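You operate a simulated robot arm through the tools that you are given. There is no shell and no other tool. Be economical: measure what you need, move in short steps, check, and stop when the job is done.

You run a simulated two-armed robot. Do the job below in one go: nothing can be reset, and whatever is moved stays where it is left.

JOB
Close the vessel's side for a charge: stub cover bolted, both cocks shut.
Fine: the square bolt tight; the yellow drain cock, then the red test cock.

The check looks at the end state, three seconds after you hand in, the way a careful person would. Anything else that was tipped, shoved, dropped, spilled or broken makes it a failure. A push-on lid holds only when it is set on centred and level and pressed home; a screw cap is set on level and turned clockwise until tight.

ROBOT AND FRAMES
Two 6-joint arms with two-finger grippers on one trunk, on a base that drives. Base frame: it is fixed to the floor where the robot stands at the start and does not move with it; the origin is under the middle of the robot, x ahead of it, y to its left, z up. Units: m, rad, N and s.
The left shoulder is at the start at [0.07, 0.176, 1.352], the right one opposite. With the tool pointing down near the work surface each hand reaches from about 0.46 to 0.8 m from the robot's upright axis, wherever it stands, measured 20 degrees to its own side. Places, roughly: drain cock [0.8, 1.3, 0.4]; orange pin [0.5, 1.25, 1.25]; ring lever [0.5, 1.5, 0.9]; square bolt [0.8, 0.1, 0.8]; stub cover [0.7, 0, 0.9]; test cock [0.6, 0.7, 1.3]; wing nut four [0.7, 0.5, 1.2]; wing nut one [0.7, 0.2, 1.2]; wing nut three [0.7, 0.2, 0.9]; wing nut two [0.7, 0.5, 0.9]. Payload 2.45 kg a hand.
The tool frame of a hand sits at the grasp point between the pads (the TCP): z along the fingers, y along the line on which they close. The tips reach 0.026 m beyond it. Largest opening 0.096 m; the body of the gripper starts 0.069 m behind the TCP.
Orientation is that of the tool frame in the base frame, as a unit quaternion [x, y, z, w]. With the fingers straight down and closing along the base's y, the tool's x points along the base's -x, its y along +y and its z along -z.

CONTROLS
- The arms move only by the tool servo_tool. It takes "left_steps", "right_steps" or both (then of equal length, played together; a hand with none holds still); each is one flat list of numbers, 7 for each row, row after row: the shift along the tool's x, y, z in m, then the turn, a rotation vector about the tool's x, y, z in rad, then the gripper command, from -1 (shut) to 1 (fully open), values between in proportion. In form: [x, y, z, rx, ry, rz, jaw, x, y, z, rx, ry, rz, jaw, ...]. A call has 1 to 8 rows; each row shifts and turns the commanded pose from where the row before left it, along the tool's axes as they then stand. Each row takes 0.2 s and may step no farther than 0.05 m and 0.15 rad from the row before; otherwise, or with a gripper value out of range, the whole call is refused. A pose out of reach is approached as far as the arm can. The call stops where the force on the tool passes 50 N (or 10 N more than at its start, if that is more) or the arm is blocked; 0.2 s more then pass. Each finger halts on what it meets, pressing with about 33 N; the grip force reading is that of the motor and also rises with nothing between the fingers. The clock runs only during rows and for 0.2 s after the last one: add rows that do not move to give the fingers time. The reply holds the time, the measured pose of the TCP, the force on the tool along the base axes, the opening and the grip force, in the units named above and with some noise, with the torque about the TCP (base axes, N m) and any sound that the robot's microphone picked up, and new pictures: "views" is both (left out), scene, wrist or none (wrist: the cameras of the hands that moved).
- Cameras (640 x 400 px; columns grow to the right, rows downward): "scene" is now at [0.1257, 0.0376, 1.6561]; the picture's right is [0.46, -0.89, 0.00], its down [-0.62, -0.32, -0.71] and it looks along [0.63, 0.33, -0.70] (base axes); focal length 294 px, centre (320, 200). "left" rides on the left gripper at [0.082, -0.003, -0.098] in its tool frame; the picture's right is [0.04, 1.00, 0.00], its down [-0.73, 0.03, -0.68] and it looks along [-0.68, 0.03, 0.73] (tool axes); focal length 256 px, centre (320, 200). "right" rides on the right gripper at [0.082, 0.003, -0.098] in its tool frame; the picture's right is [-0.04, 1.00, 0.00], its down [-0.73, -0.03, -0.68] and it looks along [-0.68, -0.03, 0.73] (tool axes); focal length 256 px, centre (320, 200). There is no depth. A picture from a camera that has moved, and an enlarged one, comes with that camera's place and axes in the base frame and with its lens.
- lift_body(by): slides the trunk up (or, below 0, down) by that many m; the arms and the scene camera ride with it, the base frame stays. It gives what a move gives, with no picture.
- drive_base(legs): drives the robot by 1 to 6 legs, each [ahead, left, turn to the left] in m, m and rad, along the robot's own axes; the way and the turn of a leg run together, so that a leg with both is an arc; at most 1.5 m and 3.142 rad a leg. The arms and the cameras ride along, it lands a little off, and it stops where it bumps. It gives what a move gives, and a new picture of the scene camera.
- pan_tilt(pan, tilt): turns the head with the scene camera to pan (to the left, within 1.501 rad either way) and tilt (down, from -0.506 to 1.204), counted from straight ahead of the robot. It gives what a move gives, and a new picture of the scene camera.
- inspect(camera, box): a new picture of the part [left, top, right, bottom] of that camera's present view, enlarged. No time passes.
- job_done(): hands the job in; it is judged then, once.

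Go step by step. Nothing tells you exact positions but the pictures and the camera data: compare them with the known pose of the tool, close in by small moves and look again before you grip or let go. The budget is 120 turns and 260 pictures, counting those below and the enlarged ones. Unless the task says otherwise, let go and move clear before handing in, and close with one line.

The tools are called after ">>>" as name(argument=value, ...) on one line, values as JSON. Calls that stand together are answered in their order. servo_tool: Moves the arms, as the interface text tells. Its arguments: {"type":"object","properties":{"left_steps":{"type":"array"},"right_steps":{"type":"array"},"views":{"type":"string","enum":["both","scene","wrist","none"]}},"required":[]} The other tools are called the same way: lift_body (by) slides the trunk up or down; drive_base (legs) drives the base; pan_tilt (pan, tilt) turns the head that bears the scene camera; inspect (camera, box) takes an enlarged picture of a part of a camera's view; job_done () hands the job in.

At the start:

```text
time: 0.0
left_eef_pos: [0.4036, 0.4337, 0.999]
left_orientation: [0.0, 1.0, 0.0, 0.0]
left_contact_force: [-0.4, 0.6, -0.3]
left_ft_torque: [0.0, -0.01, 0.01]
left_opening: 0.0959
left_gripper_force: 0.0
right_eef_pos: [0.6452, -0.0199, 0.9996]
right_orientation: [-0.001, 1.0, 0.0, 0.0]
right_contact_force: [-0.1, 0.3, -0.5]
right_ft_torque: [0.02, -0.03, -0.05]
right_opening: 0.0958
right_gripper_force: 0.1
trunk travel left (down, up): [-0.836, 0.004]
robot x, y, heading: [0.004, 0.0003, -0.002]
head pan, tilt: [0.48, 0.775]
```

scene: 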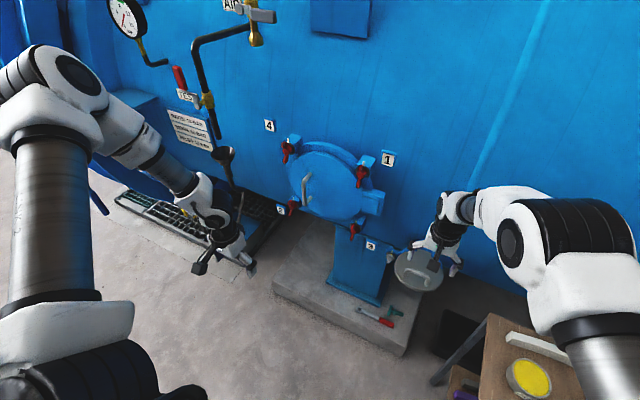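
right: 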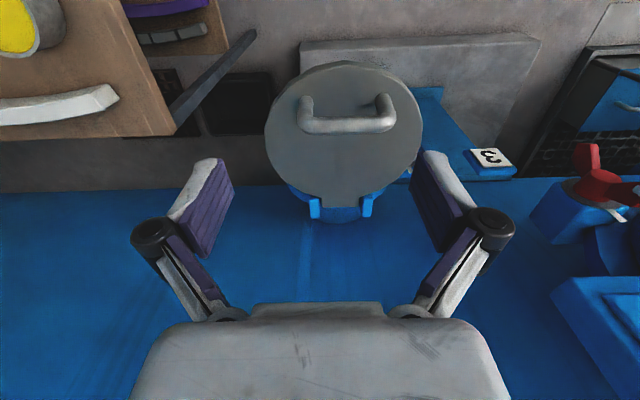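
left: 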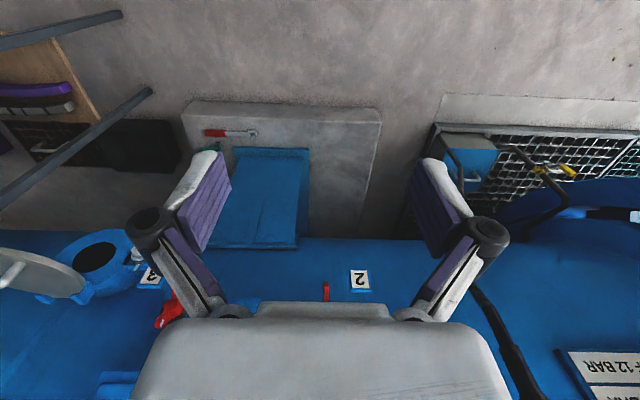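

I see the vessel wall ahead, with the grey stub cover (handle) near the right hand and the cocks off to the left. I'll take enlarged views first.

>>> inspect(camera="scene", box=[340, 180, 480, 340])

>>> inspect(camera="left", box=[0, 200, 200, 340])

>>> inspect(camera="right", box=[220, 30, 460, 240])

>>> inspect(camera="scene", box=[90, 0, 310, 150])

```text
2.50 times, centred on (410, 260) of scene
camera zoom: at [0.1257, 0.0376, 1.6561], right [0.46, -0.89, 0.0], down [-0.62, -0.32, -0.71], along [0.63, 0.33, -0.7], focal length 735 px, centre (95, 50)
```

zoom: 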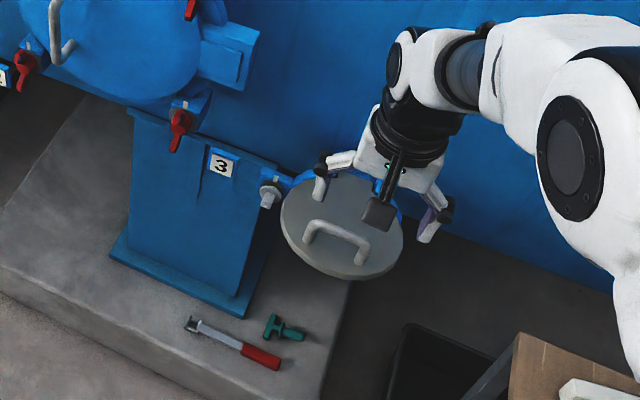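

```text
2.86 times, centred on (100, 270) of left
camera zoom: at [0.3213, 0.4312, 1.0984], right [-0.04, 1.0, 0.0], down [0.73, 0.03, 0.68], along [0.68, 0.03, -0.73], focal length 731 px, centre (949, 0)
```

zoom: 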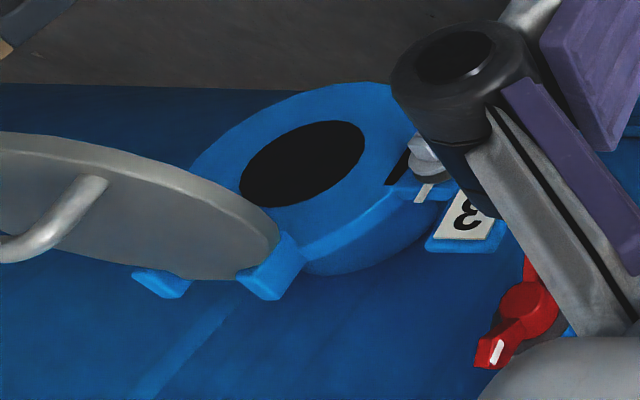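

```text
1.90 times, centred on (340, 135) of right
camera zoom: at [0.5634, -0.0154, 1.0993], right [0.04, 1.0, 0.0], down [0.73, -0.03, 0.68], along [0.68, -0.03, -0.73], focal length 488 px, centre (282, 324)
```

zoom: 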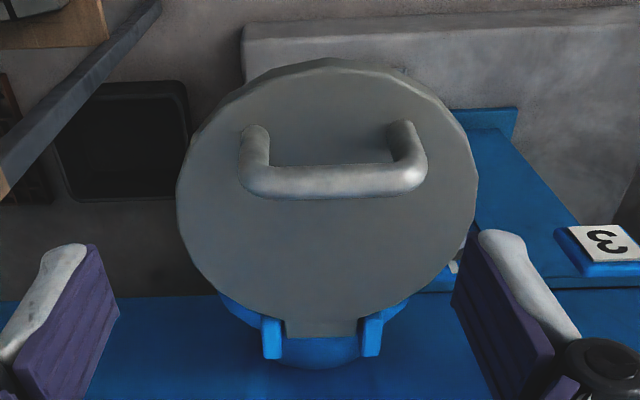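

```text
2.67 times, centred on (200, 75) of scene
camera zoom: at [0.1257, 0.0376, 1.6561], right [0.46, -0.89, 0.0], down [-0.62, -0.32, -0.71], along [0.63, 0.33, -0.7], focal length 784 px, centre (640, 533)
```

zoom: 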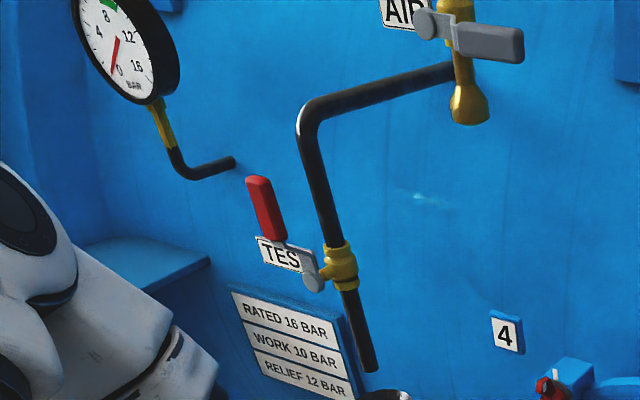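

The stub cover is hinged at the top and stands open, roughly horizontal, with its centre near [0.65, 0, 0.93]. A swing bolt seems to sit on its left side, and tools lie on the plinth. I'll move the right hand up out of the way and look.

>>> servo_tool(right_steps=[0, 0, -0.05, 0, 0, 0, 1, 0, -0.03, -0.04, 0, 0, 0, 1, 0, -0.05, 0, 0, 0, 0, 1, 0, -0.05, 0, 0, 0, 0, 1, 0, -0.05, 0, 0, 0, 0, 1, 0.04, -0.03, 0, 0, 0, 0, 1], views="none")

>>> pan_tilt(pan=0.0, tilt=0.85)

```text
time: 1.4
left_eef_pos: [0.4015, 0.4326, 1.0009]
left_orientation: [0.0, 1.0, 0.001, 0.0]
left_contact_force: [-0.8, -1.1, -0.1]
left_ft_torque: [0.02, 0.0, -0.02]
left_opening: 0.0962
left_gripper_force: 0.1
right_eef_pos: [0.6069, -0.2374, 1.0886]
right_orientation: [0.0, 1.0, 0.001, 0.001]
right_contact_force: [-0.9, 0.0, -0.1]
right_ft_torque: [-0.02, -0.05, -0.02]
right_opening: 0.096
right_gripper_force: 0.0
right hand out of reach, approached as far as the arm can: row 1
trunk travel left (down, up): [-0.836, 0.004]
robot x, y, heading: [0.0015, -0.0001, 0.003]
head pan, tilt: [0.48, 0.775]
```

```text
time: 2.3
left_eef_pos: [0.4038, 0.4346, 0.999]
left_orientation: [0.0, 1.0, 0.0, 0.001]
left_contact_force: [-0.8, 0.1, 0.6]
left_ft_torque: [0.0, 0.02, 0.0]
left_opening: 0.096
left_gripper_force: 0.1
right_eef_pos: [0.6095, -0.2345, 1.0866]
right_orientation: [0.0, 1.0, 0.0, 0.0]
right_contact_force: [-0.8, -0.4, 0.3]
right_ft_torque: [-0.01, -0.05, -0.02]
right_opening: 0.0962
right_gripper_force: 0.0
trunk travel left (down, up): [-0.836, 0.004]
robot x, y, heading: [0.001, -0.0066, -0.003]
head pan, tilt: [0.0, 0.85]
camera scene: at [0.132, 0.0003, 1.6501], right [0.0, -1.0, 0.0], down [-0.75, 0.0, -0.66], along [0.66, 0.0, -0.75], focal length 294 px, centre (320, 200)
```

scene: 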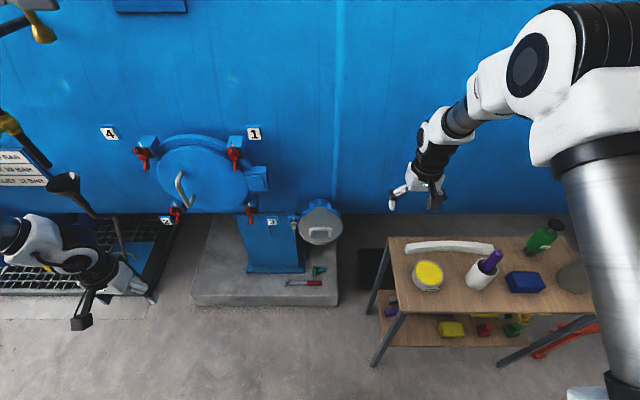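

>>> inspect(camera="scene", box=[230, 180, 370, 300])

>>> inspect(camera="scene", box=[360, 200, 620, 360])

>>> inspect(camera="right", box=[320, 0, 640, 250])

```text
3.33 times, centred on (300, 240) of scene
camera zoom: at [0.132, 0.0003, 1.6501], right [0.0, -1.0, 0.0], down [-0.75, 0.0, -0.66], along [0.66, 0.0, -0.75], focal length 980 px, centre (387, 67)
```

zoom: 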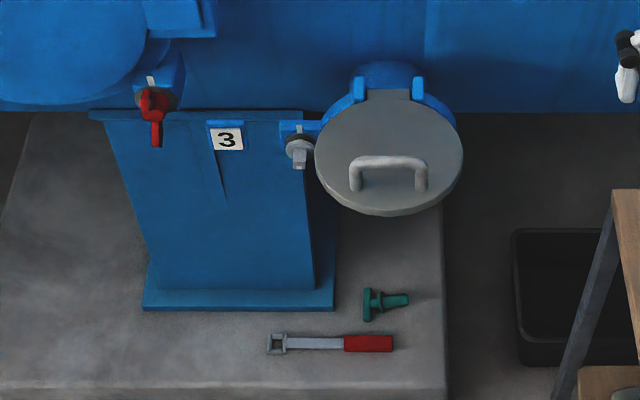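

```text
2.46 times, centred on (490, 280) of scene
camera zoom: at [0.132, 0.0003, 1.6501], right [0.0, -1.0, 0.0], down [-0.75, 0.0, -0.66], along [0.66, 0.0, -0.75], focal length 724 px, centre (-98, 3)
```

zoom: 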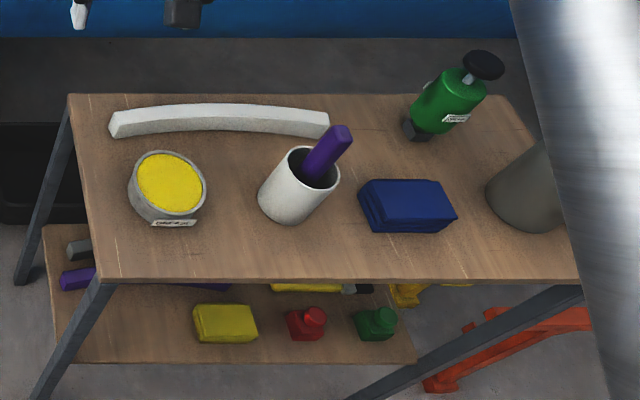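

```text
1.60 times, centred on (480, 125) of right
camera zoom: at [0.5284, -0.2309, 1.1866], right [0.04, 1.0, 0.0], down [0.73, -0.03, 0.68], along [0.68, -0.03, -0.73], focal length 410 px, centre (64, 320)
```

zoom: 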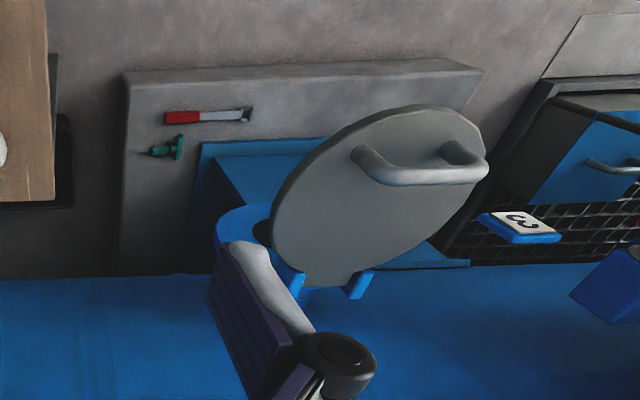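

The cover hangs off a top hinge, about 70° open and held there. A square-ended bolt sits at its left, near y≈0.08, and a square-ring spanner with a red handle lies on the plinth. I'll tilt the left hand and use its camera to look at the bolt head-on.

>>> servo_tool(left_steps=[0, -0.05, 0, 0, 0, 0, 1, 0, -0.05, 0, 0, 0, 0, 1, 0, -0.05, 0, 0, -0.13, 0, 1, 0, -0.05, 0, 0, -0.14, 0, 1, 0, -0.05, 0, 0, -0.14, 0, 1, 0, 0, 0, 0, -0.14, 0, 1, 0, 0, 0, 0, -0.14, 0, 1, 0, 0, 0, 0, -0.1, 0, 1], views="wrist")

```text
time: 4.1
left_eef_pos: [0.4047, 0.1865, 1.0001]
left_orientation: [0.001, 0.923, -0.001, 0.385]
left_contact_force: [0.3, 0.2, 0.3]
left_ft_torque: [0.0, 0.0, 0.01]
left_opening: 0.0958
left_gripper_force: 0.1
left hand out of reach, approached as far as the arm can: row 6
right_eef_pos: [0.6087, -0.2392, 1.0868]
right_orientation: [0.0, 1.0, 0.0, 0.001]
right_contact_force: [0.0, 0.3, -1.0]
right_ft_torque: [0.03, 0.0, 0.01]
right_opening: 0.0959
right_gripper_force: 0.0
trunk travel left (down, up): [-0.836, 0.004]
robot x, y, heading: [0.0009, -0.0009, 0.003]
head pan, tilt: [0.0, 0.85]
camera left: at [0.2768, 0.1843, 1.0113], right [-0.03, 1.0, -0.03], down [0.03, 0.03, 1.0], along [1.0, 0.02, -0.03], focal length 256 px, centre (320, 200)
```

left: 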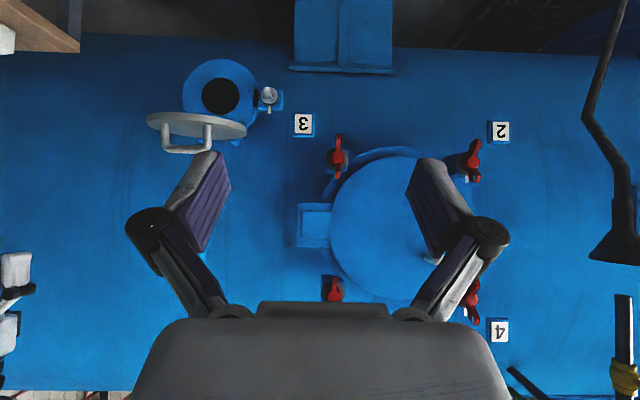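

>>> inspect(camera="left", box=[130, 40, 330, 165])

>>> inspect(camera="left", box=[235, 70, 305, 125])

```text
3.20 times, centred on (230, 102) of left
camera zoom: at [0.2768, 0.1843, 1.0113], right [-0.03, 1.0, -0.03], down [0.03, 0.03, 1.0], along [1.0, 0.02, -0.03], focal length 819 px, centre (608, 512)
```

zoom: 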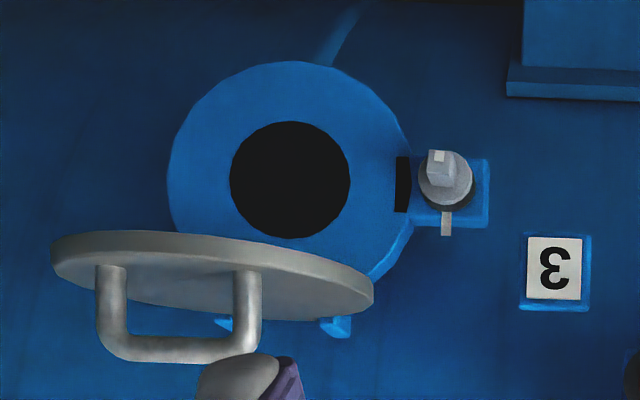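

```text
7.27 times, centred on (270, 98) of left
camera zoom: at [0.2768, 0.1843, 1.0113], right [-0.03, 1.0, -0.03], down [0.03, 0.03, 1.0], along [1.0, 0.02, -0.03], focal length 1862 px, centre (684, 946)
```

zoom: 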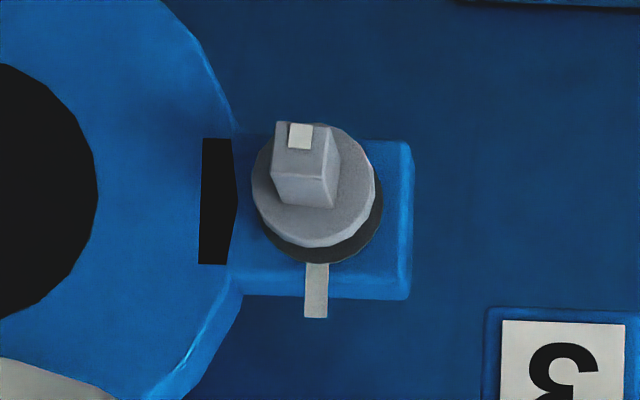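

The bolt is a square post at about [0.735, 0.09, 0.82], with marks showing its turn. The cover lies about flat at z≈0.89 with its hinge at x≈0.755. I'll move the left hand aside and bring the closed right fingers above the cover between handle and hinge.

>>> servo_tool(left_steps=[0, 0.05, 0, 0, 0, 0, 1, 0, 0.05, 0, 0, 0, 0, 1, 0, 0.05, 0, 0, 0, 0, 1, 0, 0.0, 0, 0, 0, 0, 1, 0, 0.0, 0, 0, 0, 0, 1, 0, 0.0, 0, 0, 0, 0, 1], right_steps=[0, 0.04, 0, 0, 0, 0, -1, -0.02, 0.04, 0, 0, 0, 0, -1, -0.02, 0.04, 0, 0, 0, 0, -1, -0.02, 0.04, 0, 0, 0, 0, -1, -0.016, 0.04, 0, 0, 0, 0, -1, 0, 0.038, 0.03, 0, 0, 0, -1], views="wrist")

```text
time: 5.5
left_eef_pos: [0.4035, 0.3385, 0.9975]
left_orientation: [0.0, 0.923, -0.002, 0.385]
left_contact_force: [0.3, -0.7, -0.2]
left_ft_torque: [-0.02, 0.01, -0.04]
left_opening: 0.0962
left_gripper_force: 0.2
right_eef_pos: [0.6864, 0.0042, 1.0591]
right_orientation: [0.001, 1.0, 0.0, 0.001]
right_contact_force: [-0.7, 0.8, -0.2]
right_ft_torque: [-0.01, -0.01, 0.01]
right_opening: 0.0
right_gripper_force: 27.9
trunk travel left (down, up): [-0.836, 0.004]
robot x, y, heading: [0.0011, 0.0004, 0.0]
head pan, tilt: [0.0, 0.85]
camera right: at [0.6052, 0.0085, 1.1588], right [0.04, 1.0, 0.0], down [0.73, -0.03, 0.68], along [0.68, -0.03, -0.73], focal length 256 px, centre (320, 200)
camera left: at [0.2765, 0.3356, 1.0109], right [-0.03, 1.0, -0.03], down [0.03, 0.03, 1.0], along [1.0, 0.03, -0.03], focal length 256 px, centre (320, 200)
```

right: 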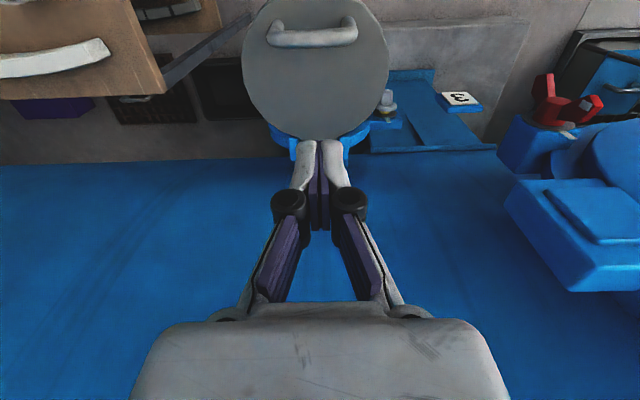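
left: 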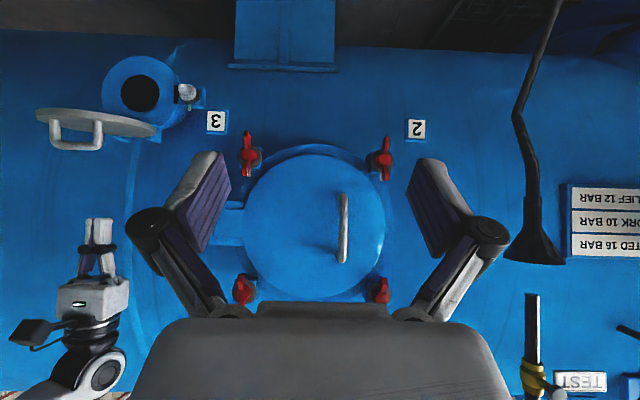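

The right fingertips are over the middle of the cover with the handle just in front. I'll descend to just above it.

>>> servo_tool(right_steps=[0, 0, 0.04, 0, 0, 0, -1, 0, 0, 0.04, 0, 0, 0, -1, 0, 0, 0.035, 0, 0, 0, -1], views="both")

```text
time: 6.3
left_eef_pos: [0.4047, 0.3359, 1.0002]
left_orientation: [0.0, 0.923, 0.0, 0.384]
left_contact_force: [-0.1, 0.5, 0.2]
left_ft_torque: [0.01, 0.01, 0.02]
left_opening: 0.096
left_gripper_force: 0.2
right_eef_pos: [0.6816, -0.0031, 0.9452]
right_orientation: [0.0, 1.0, 0.0, 0.0]
right_contact_force: [-1.1, -0.4, 0.4]
right_ft_torque: [0.0, 0.04, -0.04]
right_opening: 0.0
right_gripper_force: 28.6
right hand out of reach, approached as far as the arm can: row 3
trunk travel left (down, up): [-0.836, 0.004]
robot x, y, heading: [-0.0015, 0.0002, 0.0]
head pan, tilt: [0.0, 0.85]
camera scene: at [0.1314, -0.0013, 1.6503], right [0.0, -1.0, 0.0], down [-0.75, 0.0, -0.66], along [0.66, 0.0, -0.75], focal length 294 px, centre (320, 200)
camera right: at [0.6004, 0.002, 1.0451], right [0.04, 1.0, 0.0], down [0.73, -0.03, 0.68], along [0.68, -0.03, -0.73], focal length 256 px, centre (320, 200)
```

scene: 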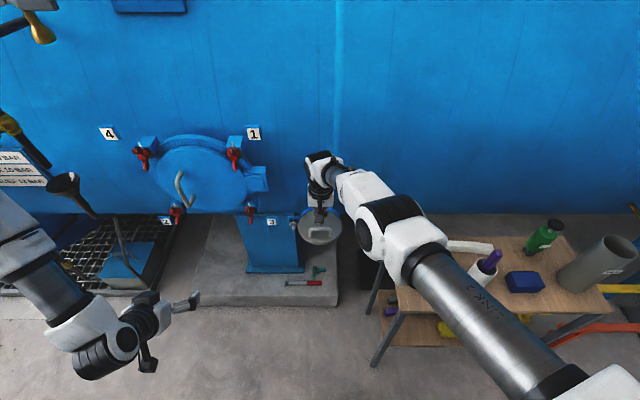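
right: 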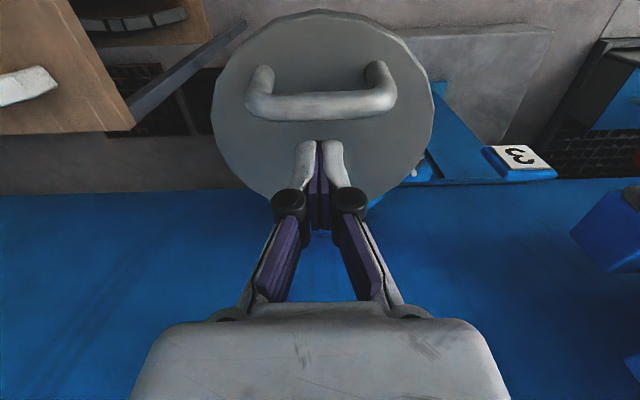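

The arm is at its reach limit, so I'll raise the hand and lower the trunk by the same amount.

>>> servo_tool(right_steps=[0, 0, -0.05, 0, 0, 0, -1, 0, 0, -0.05, 0, 0, 0, -1, 0, 0, -0.05, 0, 0, 0, -1, 0, 0, -0.03, 0, 0, 0, -1], views="none")

>>> lift_body(by=-0.15)

```text
time: 7.3
left_eef_pos: [0.4044, 0.3363, 1.0003]
left_orientation: [0.0, 0.923, 0.0, 0.385]
left_contact_force: [-0.7, 0.6, 0.5]
left_ft_torque: [0.03, 0.04, 0.04]
left_opening: 0.0959
left_gripper_force: 0.1
right_eef_pos: [0.6818, -0.0018, 1.126]
right_orientation: [0.0, 1.0, 0.0, -0.001]
right_contact_force: [0.0, -1.1, 0.2]
right_ft_torque: [0.03, 0.01, -0.03]
right_opening: 0.0003
right_gripper_force: 28.3
trunk travel left (down, up): [-0.836, 0.004]
robot x, y, heading: [-0.0007, -0.0009, -0.004]
head pan, tilt: [0.0, 0.85]
```

```text
time: 9.1
left_eef_pos: [0.4044, 0.3364, 0.8494]
left_orientation: [0.0, 0.923, 0.0, 0.386]
left_contact_force: [-0.6, -0.2, 0.5]
left_ft_torque: [0.03, 0.01, -0.04]
left_opening: 0.0961
left_gripper_force: 0.1
right_eef_pos: [0.6825, -0.0026, 0.975]
right_orientation: [0.0, 1.0, 0.0, 0.0]
right_contact_force: [0.1, -0.1, 0.1]
right_ft_torque: [0.0, 0.02, -0.01]
right_opening: 0.0002
right_gripper_force: 28.5
trunk travel left (down, up): [-0.686, 0.154]
robot x, y, heading: [-0.0006, -0.0017, -0.0]
head pan, tilt: [0.0, 0.85]
```

Now I'll descend gently onto the cover.

>>> servo_tool(right_steps=[0, 0, 0.03, 0, 0, 0, -1, 0, 0, 0.015, 0, 0, 0, -1, 0, 0, 0.01, 0, 0, 0, -1, 0, 0, 0.01, 0, 0, 0, -1], views="wrist")

```text
time: 10.1
left_eef_pos: [0.4055, 0.3364, 0.8497]
left_orientation: [0.0, 0.923, 0.0, 0.384]
left_contact_force: [0.7, 1.2, 0.2]
left_ft_torque: [-0.01, -0.01, -0.02]
left_opening: 0.0959
left_gripper_force: 0.0
right_eef_pos: [0.6823, -0.0032, 0.9104]
right_orientation: [0.0, 1.0, 0.0, 0.0]
right_contact_force: [0.1, -0.5, 0.8]
right_ft_torque: [0.03, -0.02, 0.01]
right_opening: 0.0001
right_gripper_force: 28.3
trunk travel left (down, up): [-0.686, 0.154]
robot x, y, heading: [-0.0007, 0.0016, 0.003]
head pan, tilt: [0.0, 0.85]
camera right: at [0.6014, 0.0009, 1.01], right [0.04, 1.0, 0.0], down [0.73, -0.03, 0.68], along [0.68, -0.03, -0.73], focal length 256 px, centre (320, 200)
```

right: 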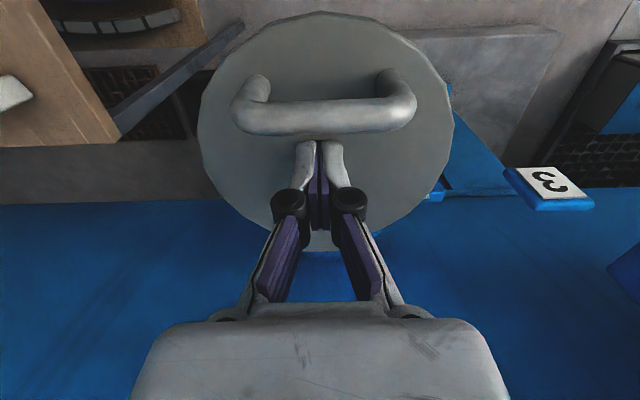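

>>> servo_tool(right_steps=[0, 0, 0.012, 0, 0, 0, -1, -0.002, 0, 0.012, 0, -0.1, 0, -1, -0.004, 0, 0.012, 0, -0.1, 0, -1, -0.006, 0, 0.012, 0, -0.1, 0, -1], views="wrist")

```text
time: 11.1
left_eef_pos: [0.4045, 0.3368, 0.8499]
left_orientation: [0.0, 0.923, 0.0, 0.385]
left_contact_force: [0.9, -0.3, -0.2]
left_ft_torque: [0.02, -0.01, 0.01]
left_opening: 0.0962
left_gripper_force: 0.1
right_eef_pos: [0.7086, -0.0164, 0.8613]
right_orientation: [0.0, 0.989, 0.0, 0.15]
right_contact_force: [-3.3, 0.8, 0.5]
right_ft_torque: [0.0, 0.06, 0.01]
right_opening: 0.0061
right_gripper_force: 28.9
right hand out of reach, approached as far as the arm can: row 2, 3, 4
trunk travel left (down, up): [-0.686, 0.154]
robot x, y, heading: [0.0001, -0.0007, -0.001]
head pan, tilt: [0.0, 0.85]
camera right: at [0.6034, -0.0117, 0.9328], right [0.04, 1.0, 0.01], down [0.5, -0.03, 0.87], along [0.86, -0.03, -0.5], focal length 256 px, centre (320, 200)
```

right: 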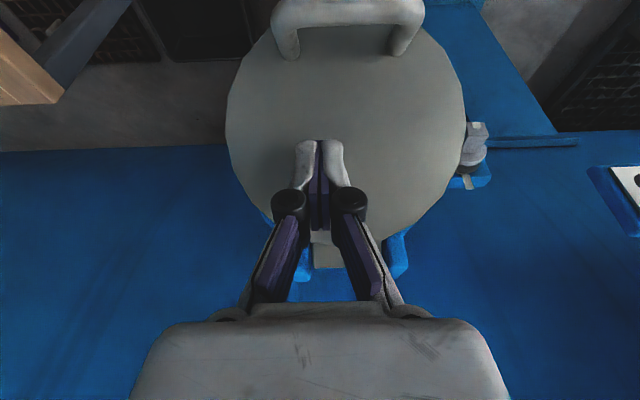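

The cover is swinging shut. I'll carry on forward.

>>> servo_tool(right_steps=[-0.009, 0.004, 0.007, 0, 0, 0, -1, -0.01, 0.004, 0.006, 0, 0, 0, -1, -0.01, 0.004, 0.006, 0, 0, 0, -1], views="both")

```text
time: 11.9
left_eef_pos: [0.4026, 0.3355, 0.8519]
left_orientation: [0.0, 0.922, 0.0, 0.386]
left_contact_force: [0.9, -0.1, -0.8]
left_ft_torque: [-0.01, -0.02, -0.02]
left_opening: 0.096
left_gripper_force: 0.1
right_eef_pos: [0.7395, -0.0055, 0.8531]
right_orientation: [0.0, 0.989, 0.001, 0.148]
right_contact_force: [-22.8, -5.3, 2.5]
right_ft_torque: [0.1, 0.42, -0.1]
right_opening: 0.0062
right_gripper_force: 28.7
trunk travel left (down, up): [-0.686, 0.154]
robot x, y, heading: [-0.0, -0.0013, -0.002]
head pan, tilt: [0.0, 0.85]
camera scene: at [0.1269, -0.0017, 1.5006], right [0.0, -1.0, 0.0], down [-0.75, 0.0, -0.66], along [0.66, 0.0, -0.75], focal length 294 px, centre (320, 200)
camera right: at [0.6324, -0.0009, 0.9239], right [0.04, 1.0, 0.01], down [0.5, -0.03, 0.86], along [0.86, -0.03, -0.5], focal length 256 px, centre (320, 200)
```

scene: 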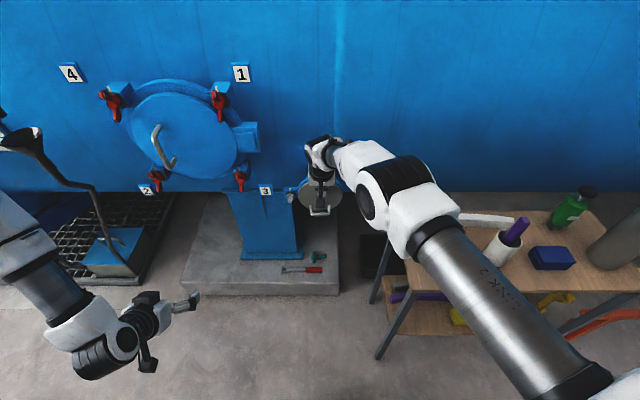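
right: 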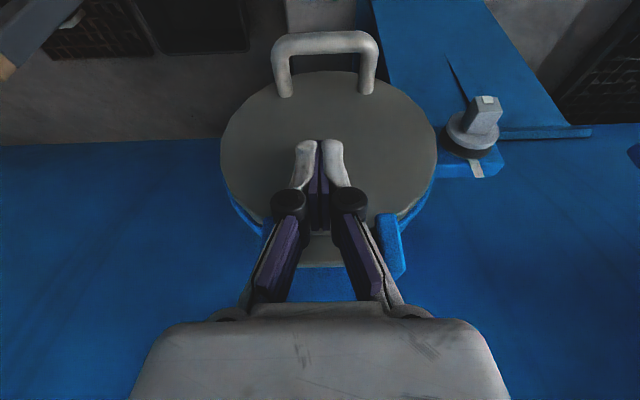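

It resists with 23 N, so the cover is nearly or fully shut. I'll back off a little and look.

>>> servo_tool(right_steps=[0.02, 0, -0.005, 0, 0, 0, -1, 0.04, 0, -0.02, 0, 0, 0, -1, 0.04, -0.02, -0.03, 0, 0, 0, -1, 0.04, -0.04, -0.03, 0, 0, 0, -1, 0.03, -0.04, -0.03, 0, 0, 0, -1], views="wrist")

>>> inspect(camera="left", box=[30, 90, 230, 215])

>>> inspect(camera="scene", box=[260, 150, 380, 290])

```text
refused: row 3 steps farther than a row can; nothing moved
```

```text
3.20 times, centred on (130, 152) of left
camera zoom: at [0.2742, 0.333, 0.8625], right [-0.03, 1.0, -0.03], down [0.03, 0.03, 1.0], along [1.0, 0.03, -0.03], focal length 819 px, centre (928, 352)
```

zoom: 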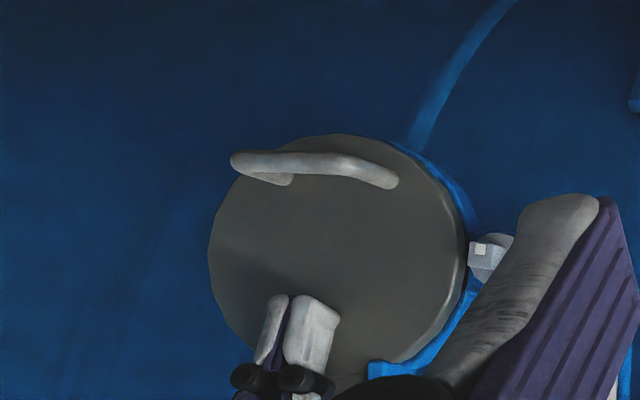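

```text
2.86 times, centred on (320, 220) of scene
camera zoom: at [0.1269, -0.0017, 1.5006], right [0.0, -1.0, 0.0], down [-0.75, 0.0, -0.66], along [0.66, 0.0, -0.75], focal length 840 px, centre (320, 143)
```

zoom: 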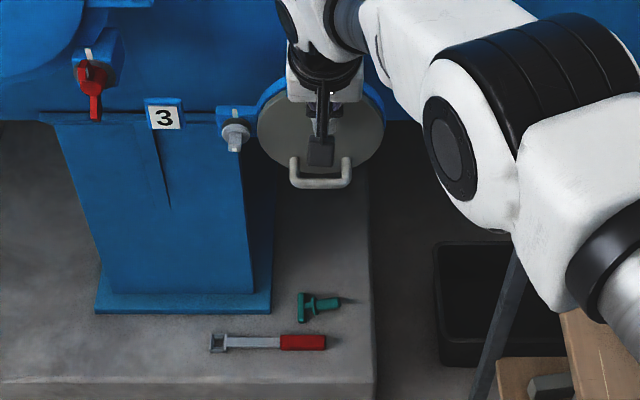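

The cover looks almost closed. I'll shift the fingertips a bit lower and press again for leverage.

>>> servo_tool(right_steps=[0.0115, 0, -0.0035, 0, 0, 0, -1, 0.0074, 0, 0.0239, 0, 0, 0, -1, -0.0096, 0, 0.003, 0, 0, 0, -1, -0.0096, 0, 0.003, 0, 0, 0, -1, -0.0076, 0, 0.0024, 0, 0, 0, -1], views="wrist")

>>> inspect(camera="left", box=[30, 90, 230, 215])

```text
time: 12.9
left_eef_pos: [0.4007, 0.3356, 0.8503]
left_orientation: [0.0, 0.922, 0.001, 0.386]
left_contact_force: [0.4, 0.1, -0.6]
left_ft_torque: [0.01, 0.02, -0.01]
left_opening: 0.0961
left_gripper_force: 0.1
right_eef_pos: [0.7394, -0.0042, 0.8211]
right_orientation: [-0.002, 0.99, -0.001, 0.138]
right_contact_force: [-25.4, -0.4, 6.8]
right_ft_torque: [-0.17, 0.39, -0.02]
right_opening: 0.0061
right_gripper_force: 28.1
right hand out of reach, approached as far as the arm can: row 5
trunk travel left (down, up): [-0.686, 0.154]
robot x, y, heading: [-0.0012, 0.0029, 0.002]
head pan, tilt: [0.0, 0.85]
stopped in row 5 (right hand): the force on the tool passed its limit at 55 N (the readings are from after the stop); the commanded pose is now the measured one
camera right: at [0.6343, 0.0011, 0.8949], right [0.04, 1.0, 0.01], down [0.52, -0.02, 0.85], along [0.85, -0.03, -0.52], focal length 256 px, centre (320, 200)
```

right: 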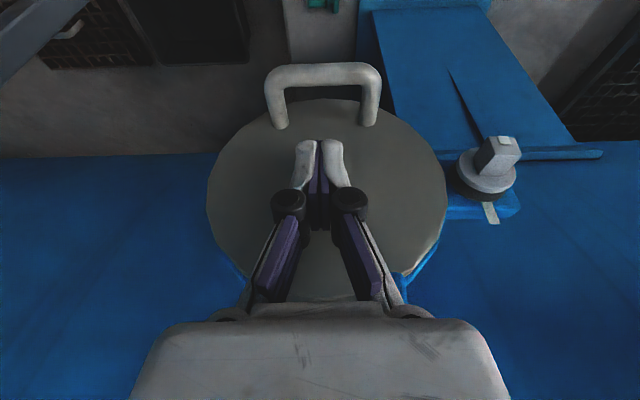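

```text
3.20 times, centred on (130, 152) of left
camera zoom: at [0.2733, 0.3335, 0.8626], right [-0.03, 1.0, -0.03], down [0.03, 0.03, 1.0], along [1.0, 0.03, -0.03], focal length 819 px, centre (928, 352)
```

zoom: 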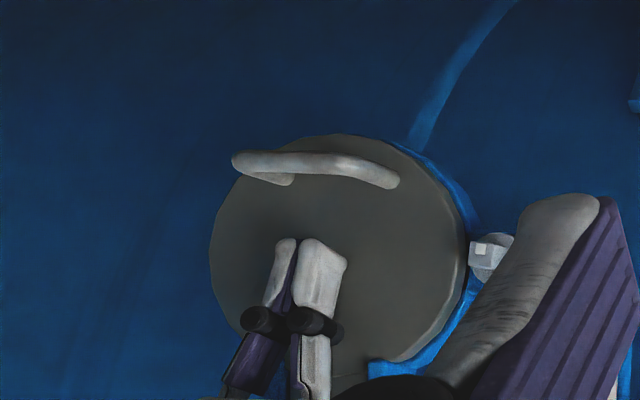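

The disc did not budge even at 55 N, so it's home. Next I'll retreat the right hand and bring the left hand level, pointing forward, to try the square bolt with the fingers.

>>> servo_tool(right_steps=[0.029, 0, -0.008, 0, 0, 0, -1, 0.033, 0, -0.03, 0, 0, 0, -1, 0.033, 0, -0.03, 0, 0, 0, -1, 0.02, -0.04, -0.02, 0, 0, 0, -1, 0, -0.05, 0, 0, 0, 0, -1, 0, -0.05, 0, 0, 0, 0, -1, 0, -0.05, 0, 0, 0, 0, -1], left_steps=[-0.021, 0, 0.021, 0, -0.13, 0, 1, -0.018, 0, 0.024, 0, -0.13, 0, 1, -0.015, 0, 0.026, 0, -0.13, 0, 1, -0.011, 0, 0.028, 0, -0.13, 0, 1, -0.008, -0.03, 0.029, 0, -0.13, 0, 1, -0.004, -0.04, 0.015, 0, -0.13, 0, 1, 0, -0.04, 0, 0, 0, 0, 1], views="both")

```text
time: 14.5
left_eef_pos: [0.5672, 0.226, 0.8524]
left_orientation: [0.0, 0.707, 0.002, 0.707]
left_contact_force: [-0.3, -0.5, -0.1]
left_ft_torque: [-0.03, 0.03, 0.02]
left_opening: 0.096
left_gripper_force: 0.1
right_eef_pos: [0.6404, -0.2411, 0.8615]
right_orientation: [-0.001, 0.99, 0.001, 0.141]
right_contact_force: [0.7, -0.7, -0.3]
right_ft_torque: [0.07, 0.0, 0.03]
right_opening: 0.0
right_gripper_force: 28.0
right hand out of reach, approached as far as the arm can: row 2, 3
trunk travel left (down, up): [-0.686, 0.154]
robot x, y, heading: [-0.0011, 0.0, -0.004]
head pan, tilt: [0.0, 0.85]
camera scene: at [0.1294, -0.005, 1.5003], right [0.0, -1.0, 0.0], down [-0.75, 0.0, -0.66], along [0.66, 0.0, -0.75], focal length 294 px, centre (320, 200)
camera right: at [0.5358, -0.2363, 0.9347], right [0.04, 1.0, 0.01], down [0.52, -0.03, 0.86], along [0.86, -0.02, -0.52], focal length 256 px, centre (320, 200)
camera left: at [0.4694, 0.2226, 0.771], right [0.0, 1.0, -0.04], down [-0.68, 0.03, 0.73], along [0.73, 0.03, 0.68], focal length 256 px, centre (320, 200)
```

scene: 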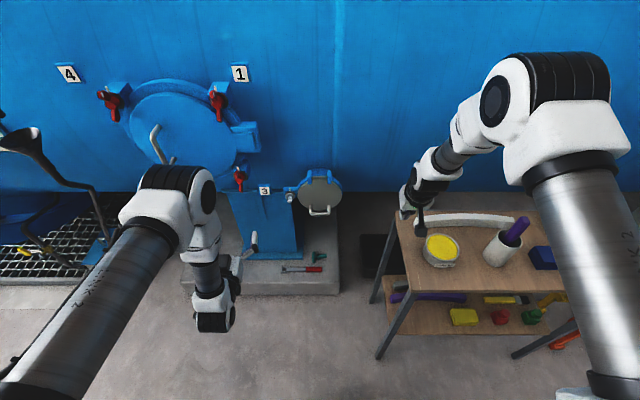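
right: 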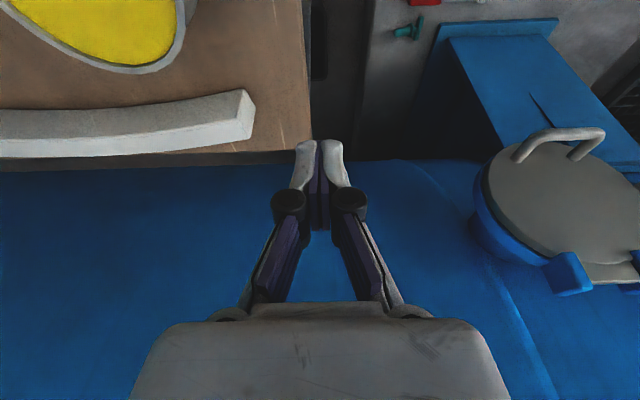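
left: 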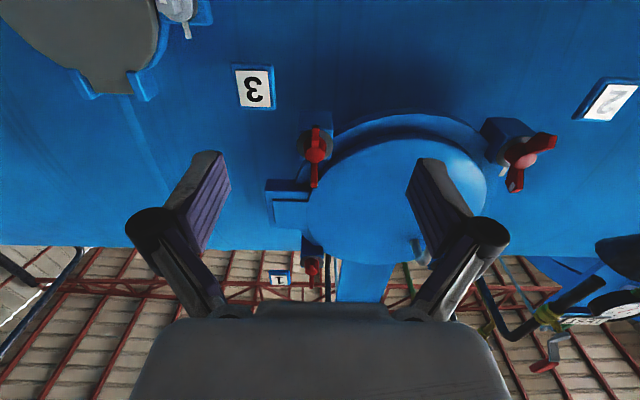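

The cover is shut and the left hand is level. I'll bring it in front of the bolt.

>>> servo_tool(left_steps=[0.014, -0.04, 0.01, 0, 0, 0, 0, 0.014, -0.04, 0.02, 0, 0, 0, 0, 0.014, -0.04, 0.02, 0, 0, 0, 0, 0, -0.005, 0.025, 0, 0, 0, 0], views="wrist")

```text
time: 15.5
left_eef_pos: [0.6448, 0.0998, 0.8075]
left_orientation: [0.001, 0.708, -0.001, 0.706]
left_contact_force: [0.2, 0.3, -0.7]
left_ft_torque: [0.02, 0.0, 0.02]
left_opening: 0.0479
left_gripper_force: 0.0
right_eef_pos: [0.6421, -0.237, 0.8624]
right_orientation: [-0.001, 0.99, -0.002, 0.141]
right_contact_force: [0.0, 0.1, 0.2]
right_ft_torque: [0.03, -0.03, 0.01]
right_opening: 0.0
right_gripper_force: 28.4
trunk travel left (down, up): [-0.686, 0.154]
robot x, y, heading: [-0.0019, -0.0005, 0.002]
head pan, tilt: [0.0, 0.85]
camera left: at [0.5456, 0.0973, 0.7264], right [0.0, 1.0, -0.04], down [-0.68, 0.03, 0.73], along [0.74, 0.03, 0.68], focal length 256 px, centre (320, 200)
```

left: 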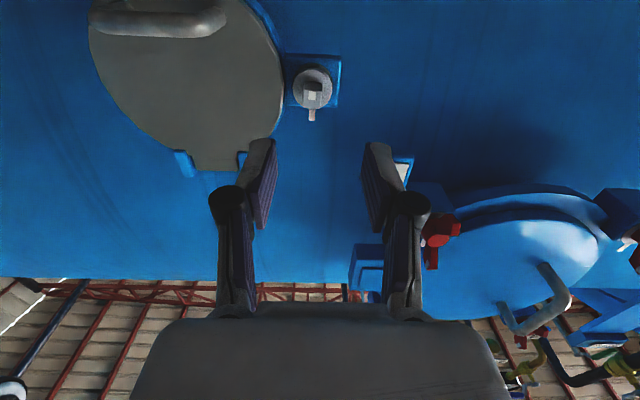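

>>> inspect(camera="left", box=[265, 40, 365, 130])

```text
4.44 times, centred on (315, 85) of left
camera zoom: at [0.5456, 0.0973, 0.7264], right [0.0, 1.0, -0.04], down [-0.68, 0.03, 0.73], along [0.74, 0.03, 0.68], focal length 1138 px, centre (342, 711)
```

zoom: 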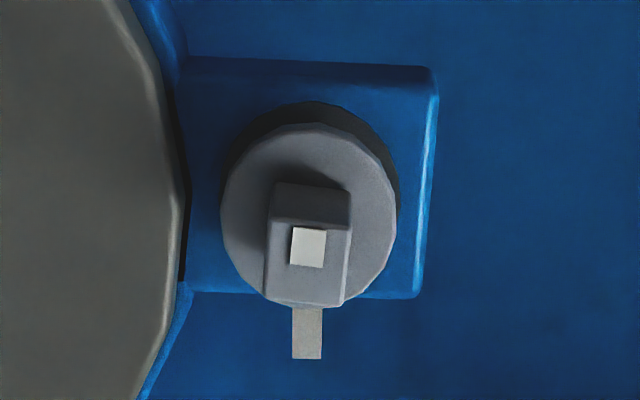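

The bolt's end is at about [0.75, 0.095, 0.80], with a 14 mm square and its mark pointing down opposite the lug mark. I'll roll the hand −90° so the jaws close vertically, clear of the cover.

>>> servo_tool(left_steps=[0, 0, 0, 0, 0, -0.143, 0, 0, 0, 0, 0, 0, -0.143, 0, 0, 0, 0, 0, 0, -0.143, 0, 0, 0, 0, 0, 0, -0.143, 0, 0, 0, 0, 0, 0, -0.143, 0, 0, 0, 0, 0, 0, -0.143, 0, 0, 0, 0, 0, 0, -0.143, 0, 0, 0, 0, 0, 0, -0.143, 0], views="none")

>>> servo_tool(left_steps=[0, 0, 0, 0, 0, -0.143, -0.3, 0, 0, 0, 0, 0, -0.143, -0.3, 0, 0, 0, 0, 0, -0.141, -0.3, 0, 0, 0.03, 0, 0, 0, -0.3, 0, 0, 0.02, 0, 0, 0, -0.3], views="wrist")

```text
time: 17.3
left_eef_pos: [0.6454, 0.1013, 0.8085]
left_orientation: [-0.385, 0.594, -0.384, 0.593]
left_contact_force: [0.5, 0.3, 0.1]
left_ft_torque: [-0.01, -0.01, 0.02]
left_opening: 0.0479
left_gripper_force: 0.2
right_eef_pos: [0.6415, -0.238, 0.8622]
right_orientation: [-0.001, 0.99, -0.002, 0.142]
right_contact_force: [0.9, 0.0, 0.0]
right_ft_torque: [0.0, 0.0, 0.02]
right_opening: 0.0
right_gripper_force: 28.3
trunk travel left (down, up): [-0.686, 0.154]
robot x, y, heading: [-0.0003, 0.0014, 0.001]
head pan, tilt: [0.0, 0.85]
```

```text
time: 18.5
left_eef_pos: [0.6948, 0.0999, 0.8086]
left_orientation: [-0.5, 0.5, -0.5, 0.5]
left_contact_force: [-0.3, -0.9, 0.0]
left_ft_torque: [0.0, 0.02, 0.02]
left_opening: 0.0336
left_gripper_force: 0.1
right_eef_pos: [0.6425, -0.2375, 0.862]
right_orientation: [-0.001, 0.99, -0.002, 0.14]
right_contact_force: [0.0, 0.5, 0.3]
right_ft_torque: [0.0, 0.05, 0.0]
right_opening: 0.0
right_gripper_force: 28.6
trunk travel left (down, up): [-0.686, 0.154]
robot x, y, heading: [-0.0011, -0.0004, 0.0]
head pan, tilt: [0.0, 0.85]
camera left: at [0.5956, 0.0196, 0.8128], right [0.0, -0.04, -1.0], down [-0.68, 0.73, -0.03], along [0.73, 0.68, -0.03], focal length 256 px, centre (320, 200)
```

left: 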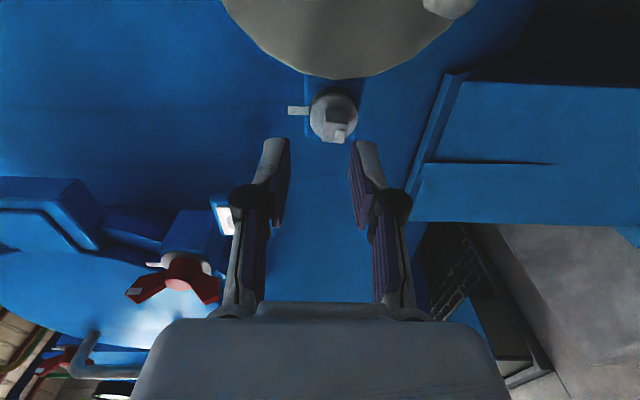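

>>> servo_tool(left_steps=[0.0035, 0.0105, 0, 0, 0, 0, -0.3, 0, 0, 0.015, 0, 0, 0, -0.3, 0, 0, 0.015, 0, 0, 0, -0.3], views="none")

>>> inspect(camera="left", box=[220, 60, 460, 220])

```text
time: 19.3
left_eef_pos: [0.7235, 0.0979, 0.7975]
left_orientation: [0.5, -0.5, 0.499, -0.5]
left_contact_force: [-0.1, 0.9, 0.2]
left_ft_torque: [-0.01, 0.02, 0.01]
left_opening: 0.0335
left_gripper_force: 0.0
right_eef_pos: [0.6422, -0.2377, 0.8614]
right_orientation: [0.0, 0.99, -0.001, 0.14]
right_contact_force: [-0.2, 0.1, 0.2]
right_ft_torque: [0.0, -0.01, 0.0]
right_opening: 0.0002
right_gripper_force: 29.1
trunk travel left (down, up): [-0.686, 0.154]
robot x, y, heading: [-0.0005, 0.0003, -0.003]
head pan, tilt: [0.0, 0.85]
```

```text
2.50 times, centred on (340, 140) of left
camera zoom: at [0.6255, 0.0164, 0.8012], right [0.0, -0.04, -1.0], down [-0.68, 0.73, -0.03], along [0.73, 0.68, -0.03], focal length 640 px, centre (270, 350)
```

zoom: 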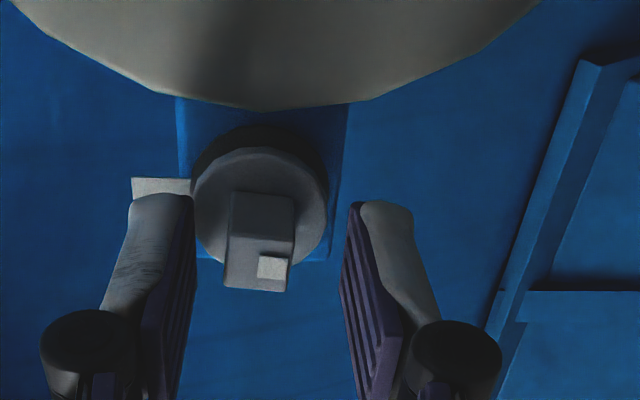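

>>> servo_tool(left_steps=[0, -0.002, 0.01, 0, 0, 0, -0.3, 0, 0, 0.008, 0, 0, 0, -0.3, 0, 0, 0, 0, 0, 0, -1, 0, 0, 0, 0, 0, 0, -1, 0, 0, 0, 0, 0, 0, -1], views="none")

>>> inspect(camera="left", box=[220, 60, 460, 220])

```text
time: 20.5
left_eef_pos: [0.7419, 0.0976, 0.8002]
left_orientation: [-0.5, 0.5, -0.5, 0.5]
left_contact_force: [-7.8, -0.9, -3.4]
left_ft_torque: [-0.01, 0.04, -0.04]
left_opening: 0.0312
left_gripper_force: 44.8
right_eef_pos: [0.6417, -0.2387, 0.862]
right_orientation: [-0.002, 0.99, -0.002, 0.141]
right_contact_force: [-0.1, -0.1, 0.1]
right_ft_torque: [0.03, -0.02, 0.01]
right_opening: 0.0001
right_gripper_force: 28.1
trunk travel left (down, up): [-0.686, 0.154]
robot x, y, heading: [-0.0017, 0.0015, 0.0]
head pan, tilt: [0.0, 0.85]
```

```text
2.50 times, centred on (340, 140) of left
camera zoom: at [0.6421, 0.0166, 0.804], right [0.0, -0.04, -1.0], down [-0.68, 0.73, -0.03], along [0.73, 0.68, -0.03], focal length 640 px, centre (270, 350)
```

zoom: 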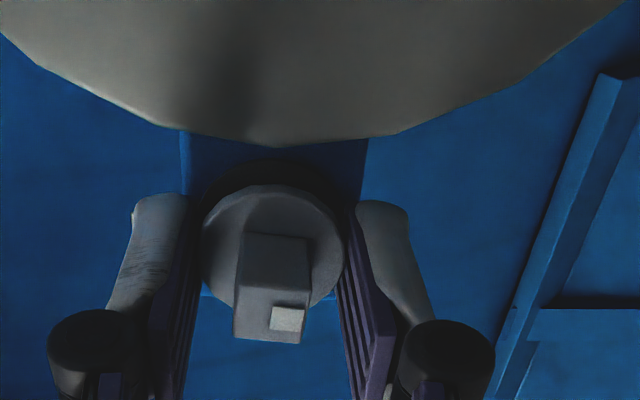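

The jaws closed on the collar instead of the square. I'll back off about 12 mm and grip again.

>>> servo_tool(left_steps=[0, 0, 0, 0, 0, 0, -0.3, 0, 0, -0.012, 0, 0, 0, -0.3, 0, 0, 0, 0, 0, 0, -1, 0, 0, 0, 0, 0, 0, -1, 0, 0, 0, 0, 0, 0, -1], views="none")

>>> inspect(camera="left", box=[220, 60, 460, 220])

```text
time: 21.7
left_eef_pos: [0.7284, 0.0978, 0.8006]
left_orientation: [0.5, -0.5, 0.5, -0.5]
left_contact_force: [-4.0, -0.8, -5.0]
left_ft_torque: [-0.01, 0.16, 0.43]
left_opening: 0.0141
left_gripper_force: 39.9
right_eef_pos: [0.6418, -0.2367, 0.862]
right_orientation: [-0.001, 0.99, -0.001, 0.14]
right_contact_force: [0.1, 0.4, -0.4]
right_ft_torque: [-0.01, 0.03, 0.0]
right_opening: 0.0
right_gripper_force: 28.6
trunk travel left (down, up): [-0.686, 0.154]
robot x, y, heading: [-0.0019, -0.003, -0.004]
head pan, tilt: [0.0, 0.85]
```

```text
2.50 times, centred on (340, 140) of left
camera zoom: at [0.63, 0.0169, 0.804], right [0.0, -0.04, -1.0], down [-0.68, 0.73, -0.03], along [0.73, 0.68, -0.03], focal length 640 px, centre (270, 350)
```

zoom: 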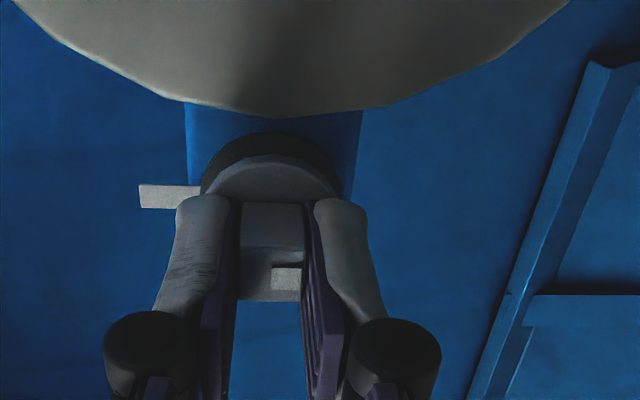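

The square is gripped at 14 mm. I'll turn it clockwise a little and watch the torque.

>>> servo_tool(left_steps=[0, 0, 0, 0, 0, 0.1, -1, 0, 0, 0, 0, 0, 0.1, -1, 0, 0, 0, 0, 0, 0.1, -1, 0, 0, 0, 0, 0, 0.1, -1], views="none")

>>> inspect(camera="left", box=[220, 60, 460, 220])

```text
time: 22.7
left_eef_pos: [0.7294, 0.0991, 0.8025]
left_orientation: [-0.39, 0.59, -0.389, 0.59]
left_contact_force: [-7.6, -1.0, 0.0]
left_ft_torque: [-0.01, -0.28, 0.54]
left_opening: 0.0139
left_gripper_force: 40.4
right_eef_pos: [0.6405, -0.2379, 0.863]
right_orientation: [0.0, 0.99, -0.001, 0.142]
right_contact_force: [0.1, 0.2, -0.1]
right_ft_torque: [0.01, -0.02, -0.03]
right_opening: 0.0001
right_gripper_force: 28.5
trunk travel left (down, up): [-0.686, 0.154]
robot x, y, heading: [0.0008, -0.0017, -0.003]
head pan, tilt: [0.0, 0.85]
```

```text
2.50 times, centred on (340, 140) of left
camera zoom: at [0.6299, 0.0219, 0.7731], right [0.0, 0.35, -0.94], down [-0.68, 0.69, 0.26], along [0.73, 0.63, 0.24], focal length 640 px, centre (270, 350)
```

zoom: 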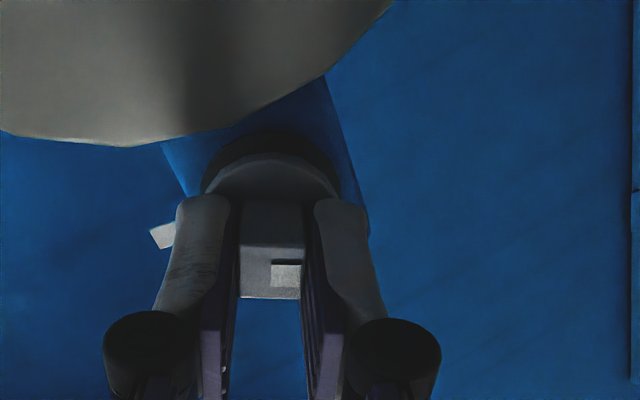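

It turns with the fingers. I'll continue.

>>> servo_tool(left_steps=[0, 0, 0, 0, 0, 0.14, -1, 0, 0, 0, 0, 0, 0.14, -1, 0, 0, 0, 0, 0, 0.14, -1, 0, 0, 0, 0, 0, 0.14, -1, 0, 0, 0, 0, 0, 0.14, -1, 0, 0, 0, 0, 0, 0.14, -1, 0, 0, 0, 0, 0, 0.14, -1, 0, 0, 0, 0, 0, 0.14, -1], views="wrist")

```text
time: 24.5
left_eef_pos: [0.7287, 0.0938, 0.8046]
left_orientation: [-0.014, 0.706, -0.018, 0.708]
left_contact_force: [-4.4, -18.9, 17.3]
left_ft_torque: [-0.05, 0.4, -0.52]
left_opening: 0.0139
left_gripper_force: 40.2
right_eef_pos: [0.6396, -0.2411, 0.8632]
right_orientation: [0.0, 0.99, 0.0, 0.142]
right_contact_force: [0.7, -0.8, 1.1]
right_ft_torque: [-0.02, 0.0, -0.01]
right_opening: 0.0
right_gripper_force: 28.5
trunk travel left (down, up): [-0.686, 0.154]
robot x, y, heading: [0.0, -0.0038, -0.001]
head pan, tilt: [0.0, 0.85]
camera left: at [0.6303, 0.0879, 0.7229], right [0.0, 1.0, -0.09], down [-0.68, 0.07, 0.73], along [0.73, 0.06, 0.68], focal length 256 px, centre (320, 200)
```

left: 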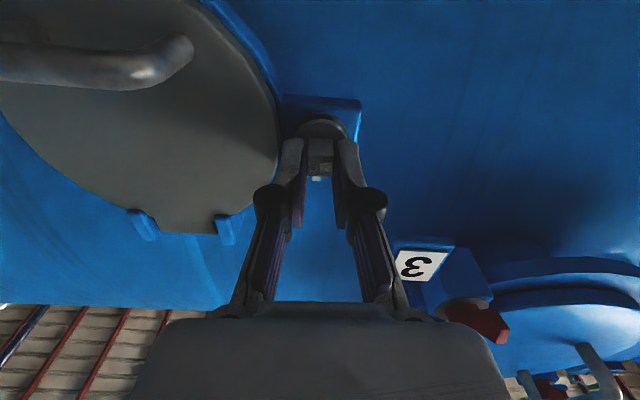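

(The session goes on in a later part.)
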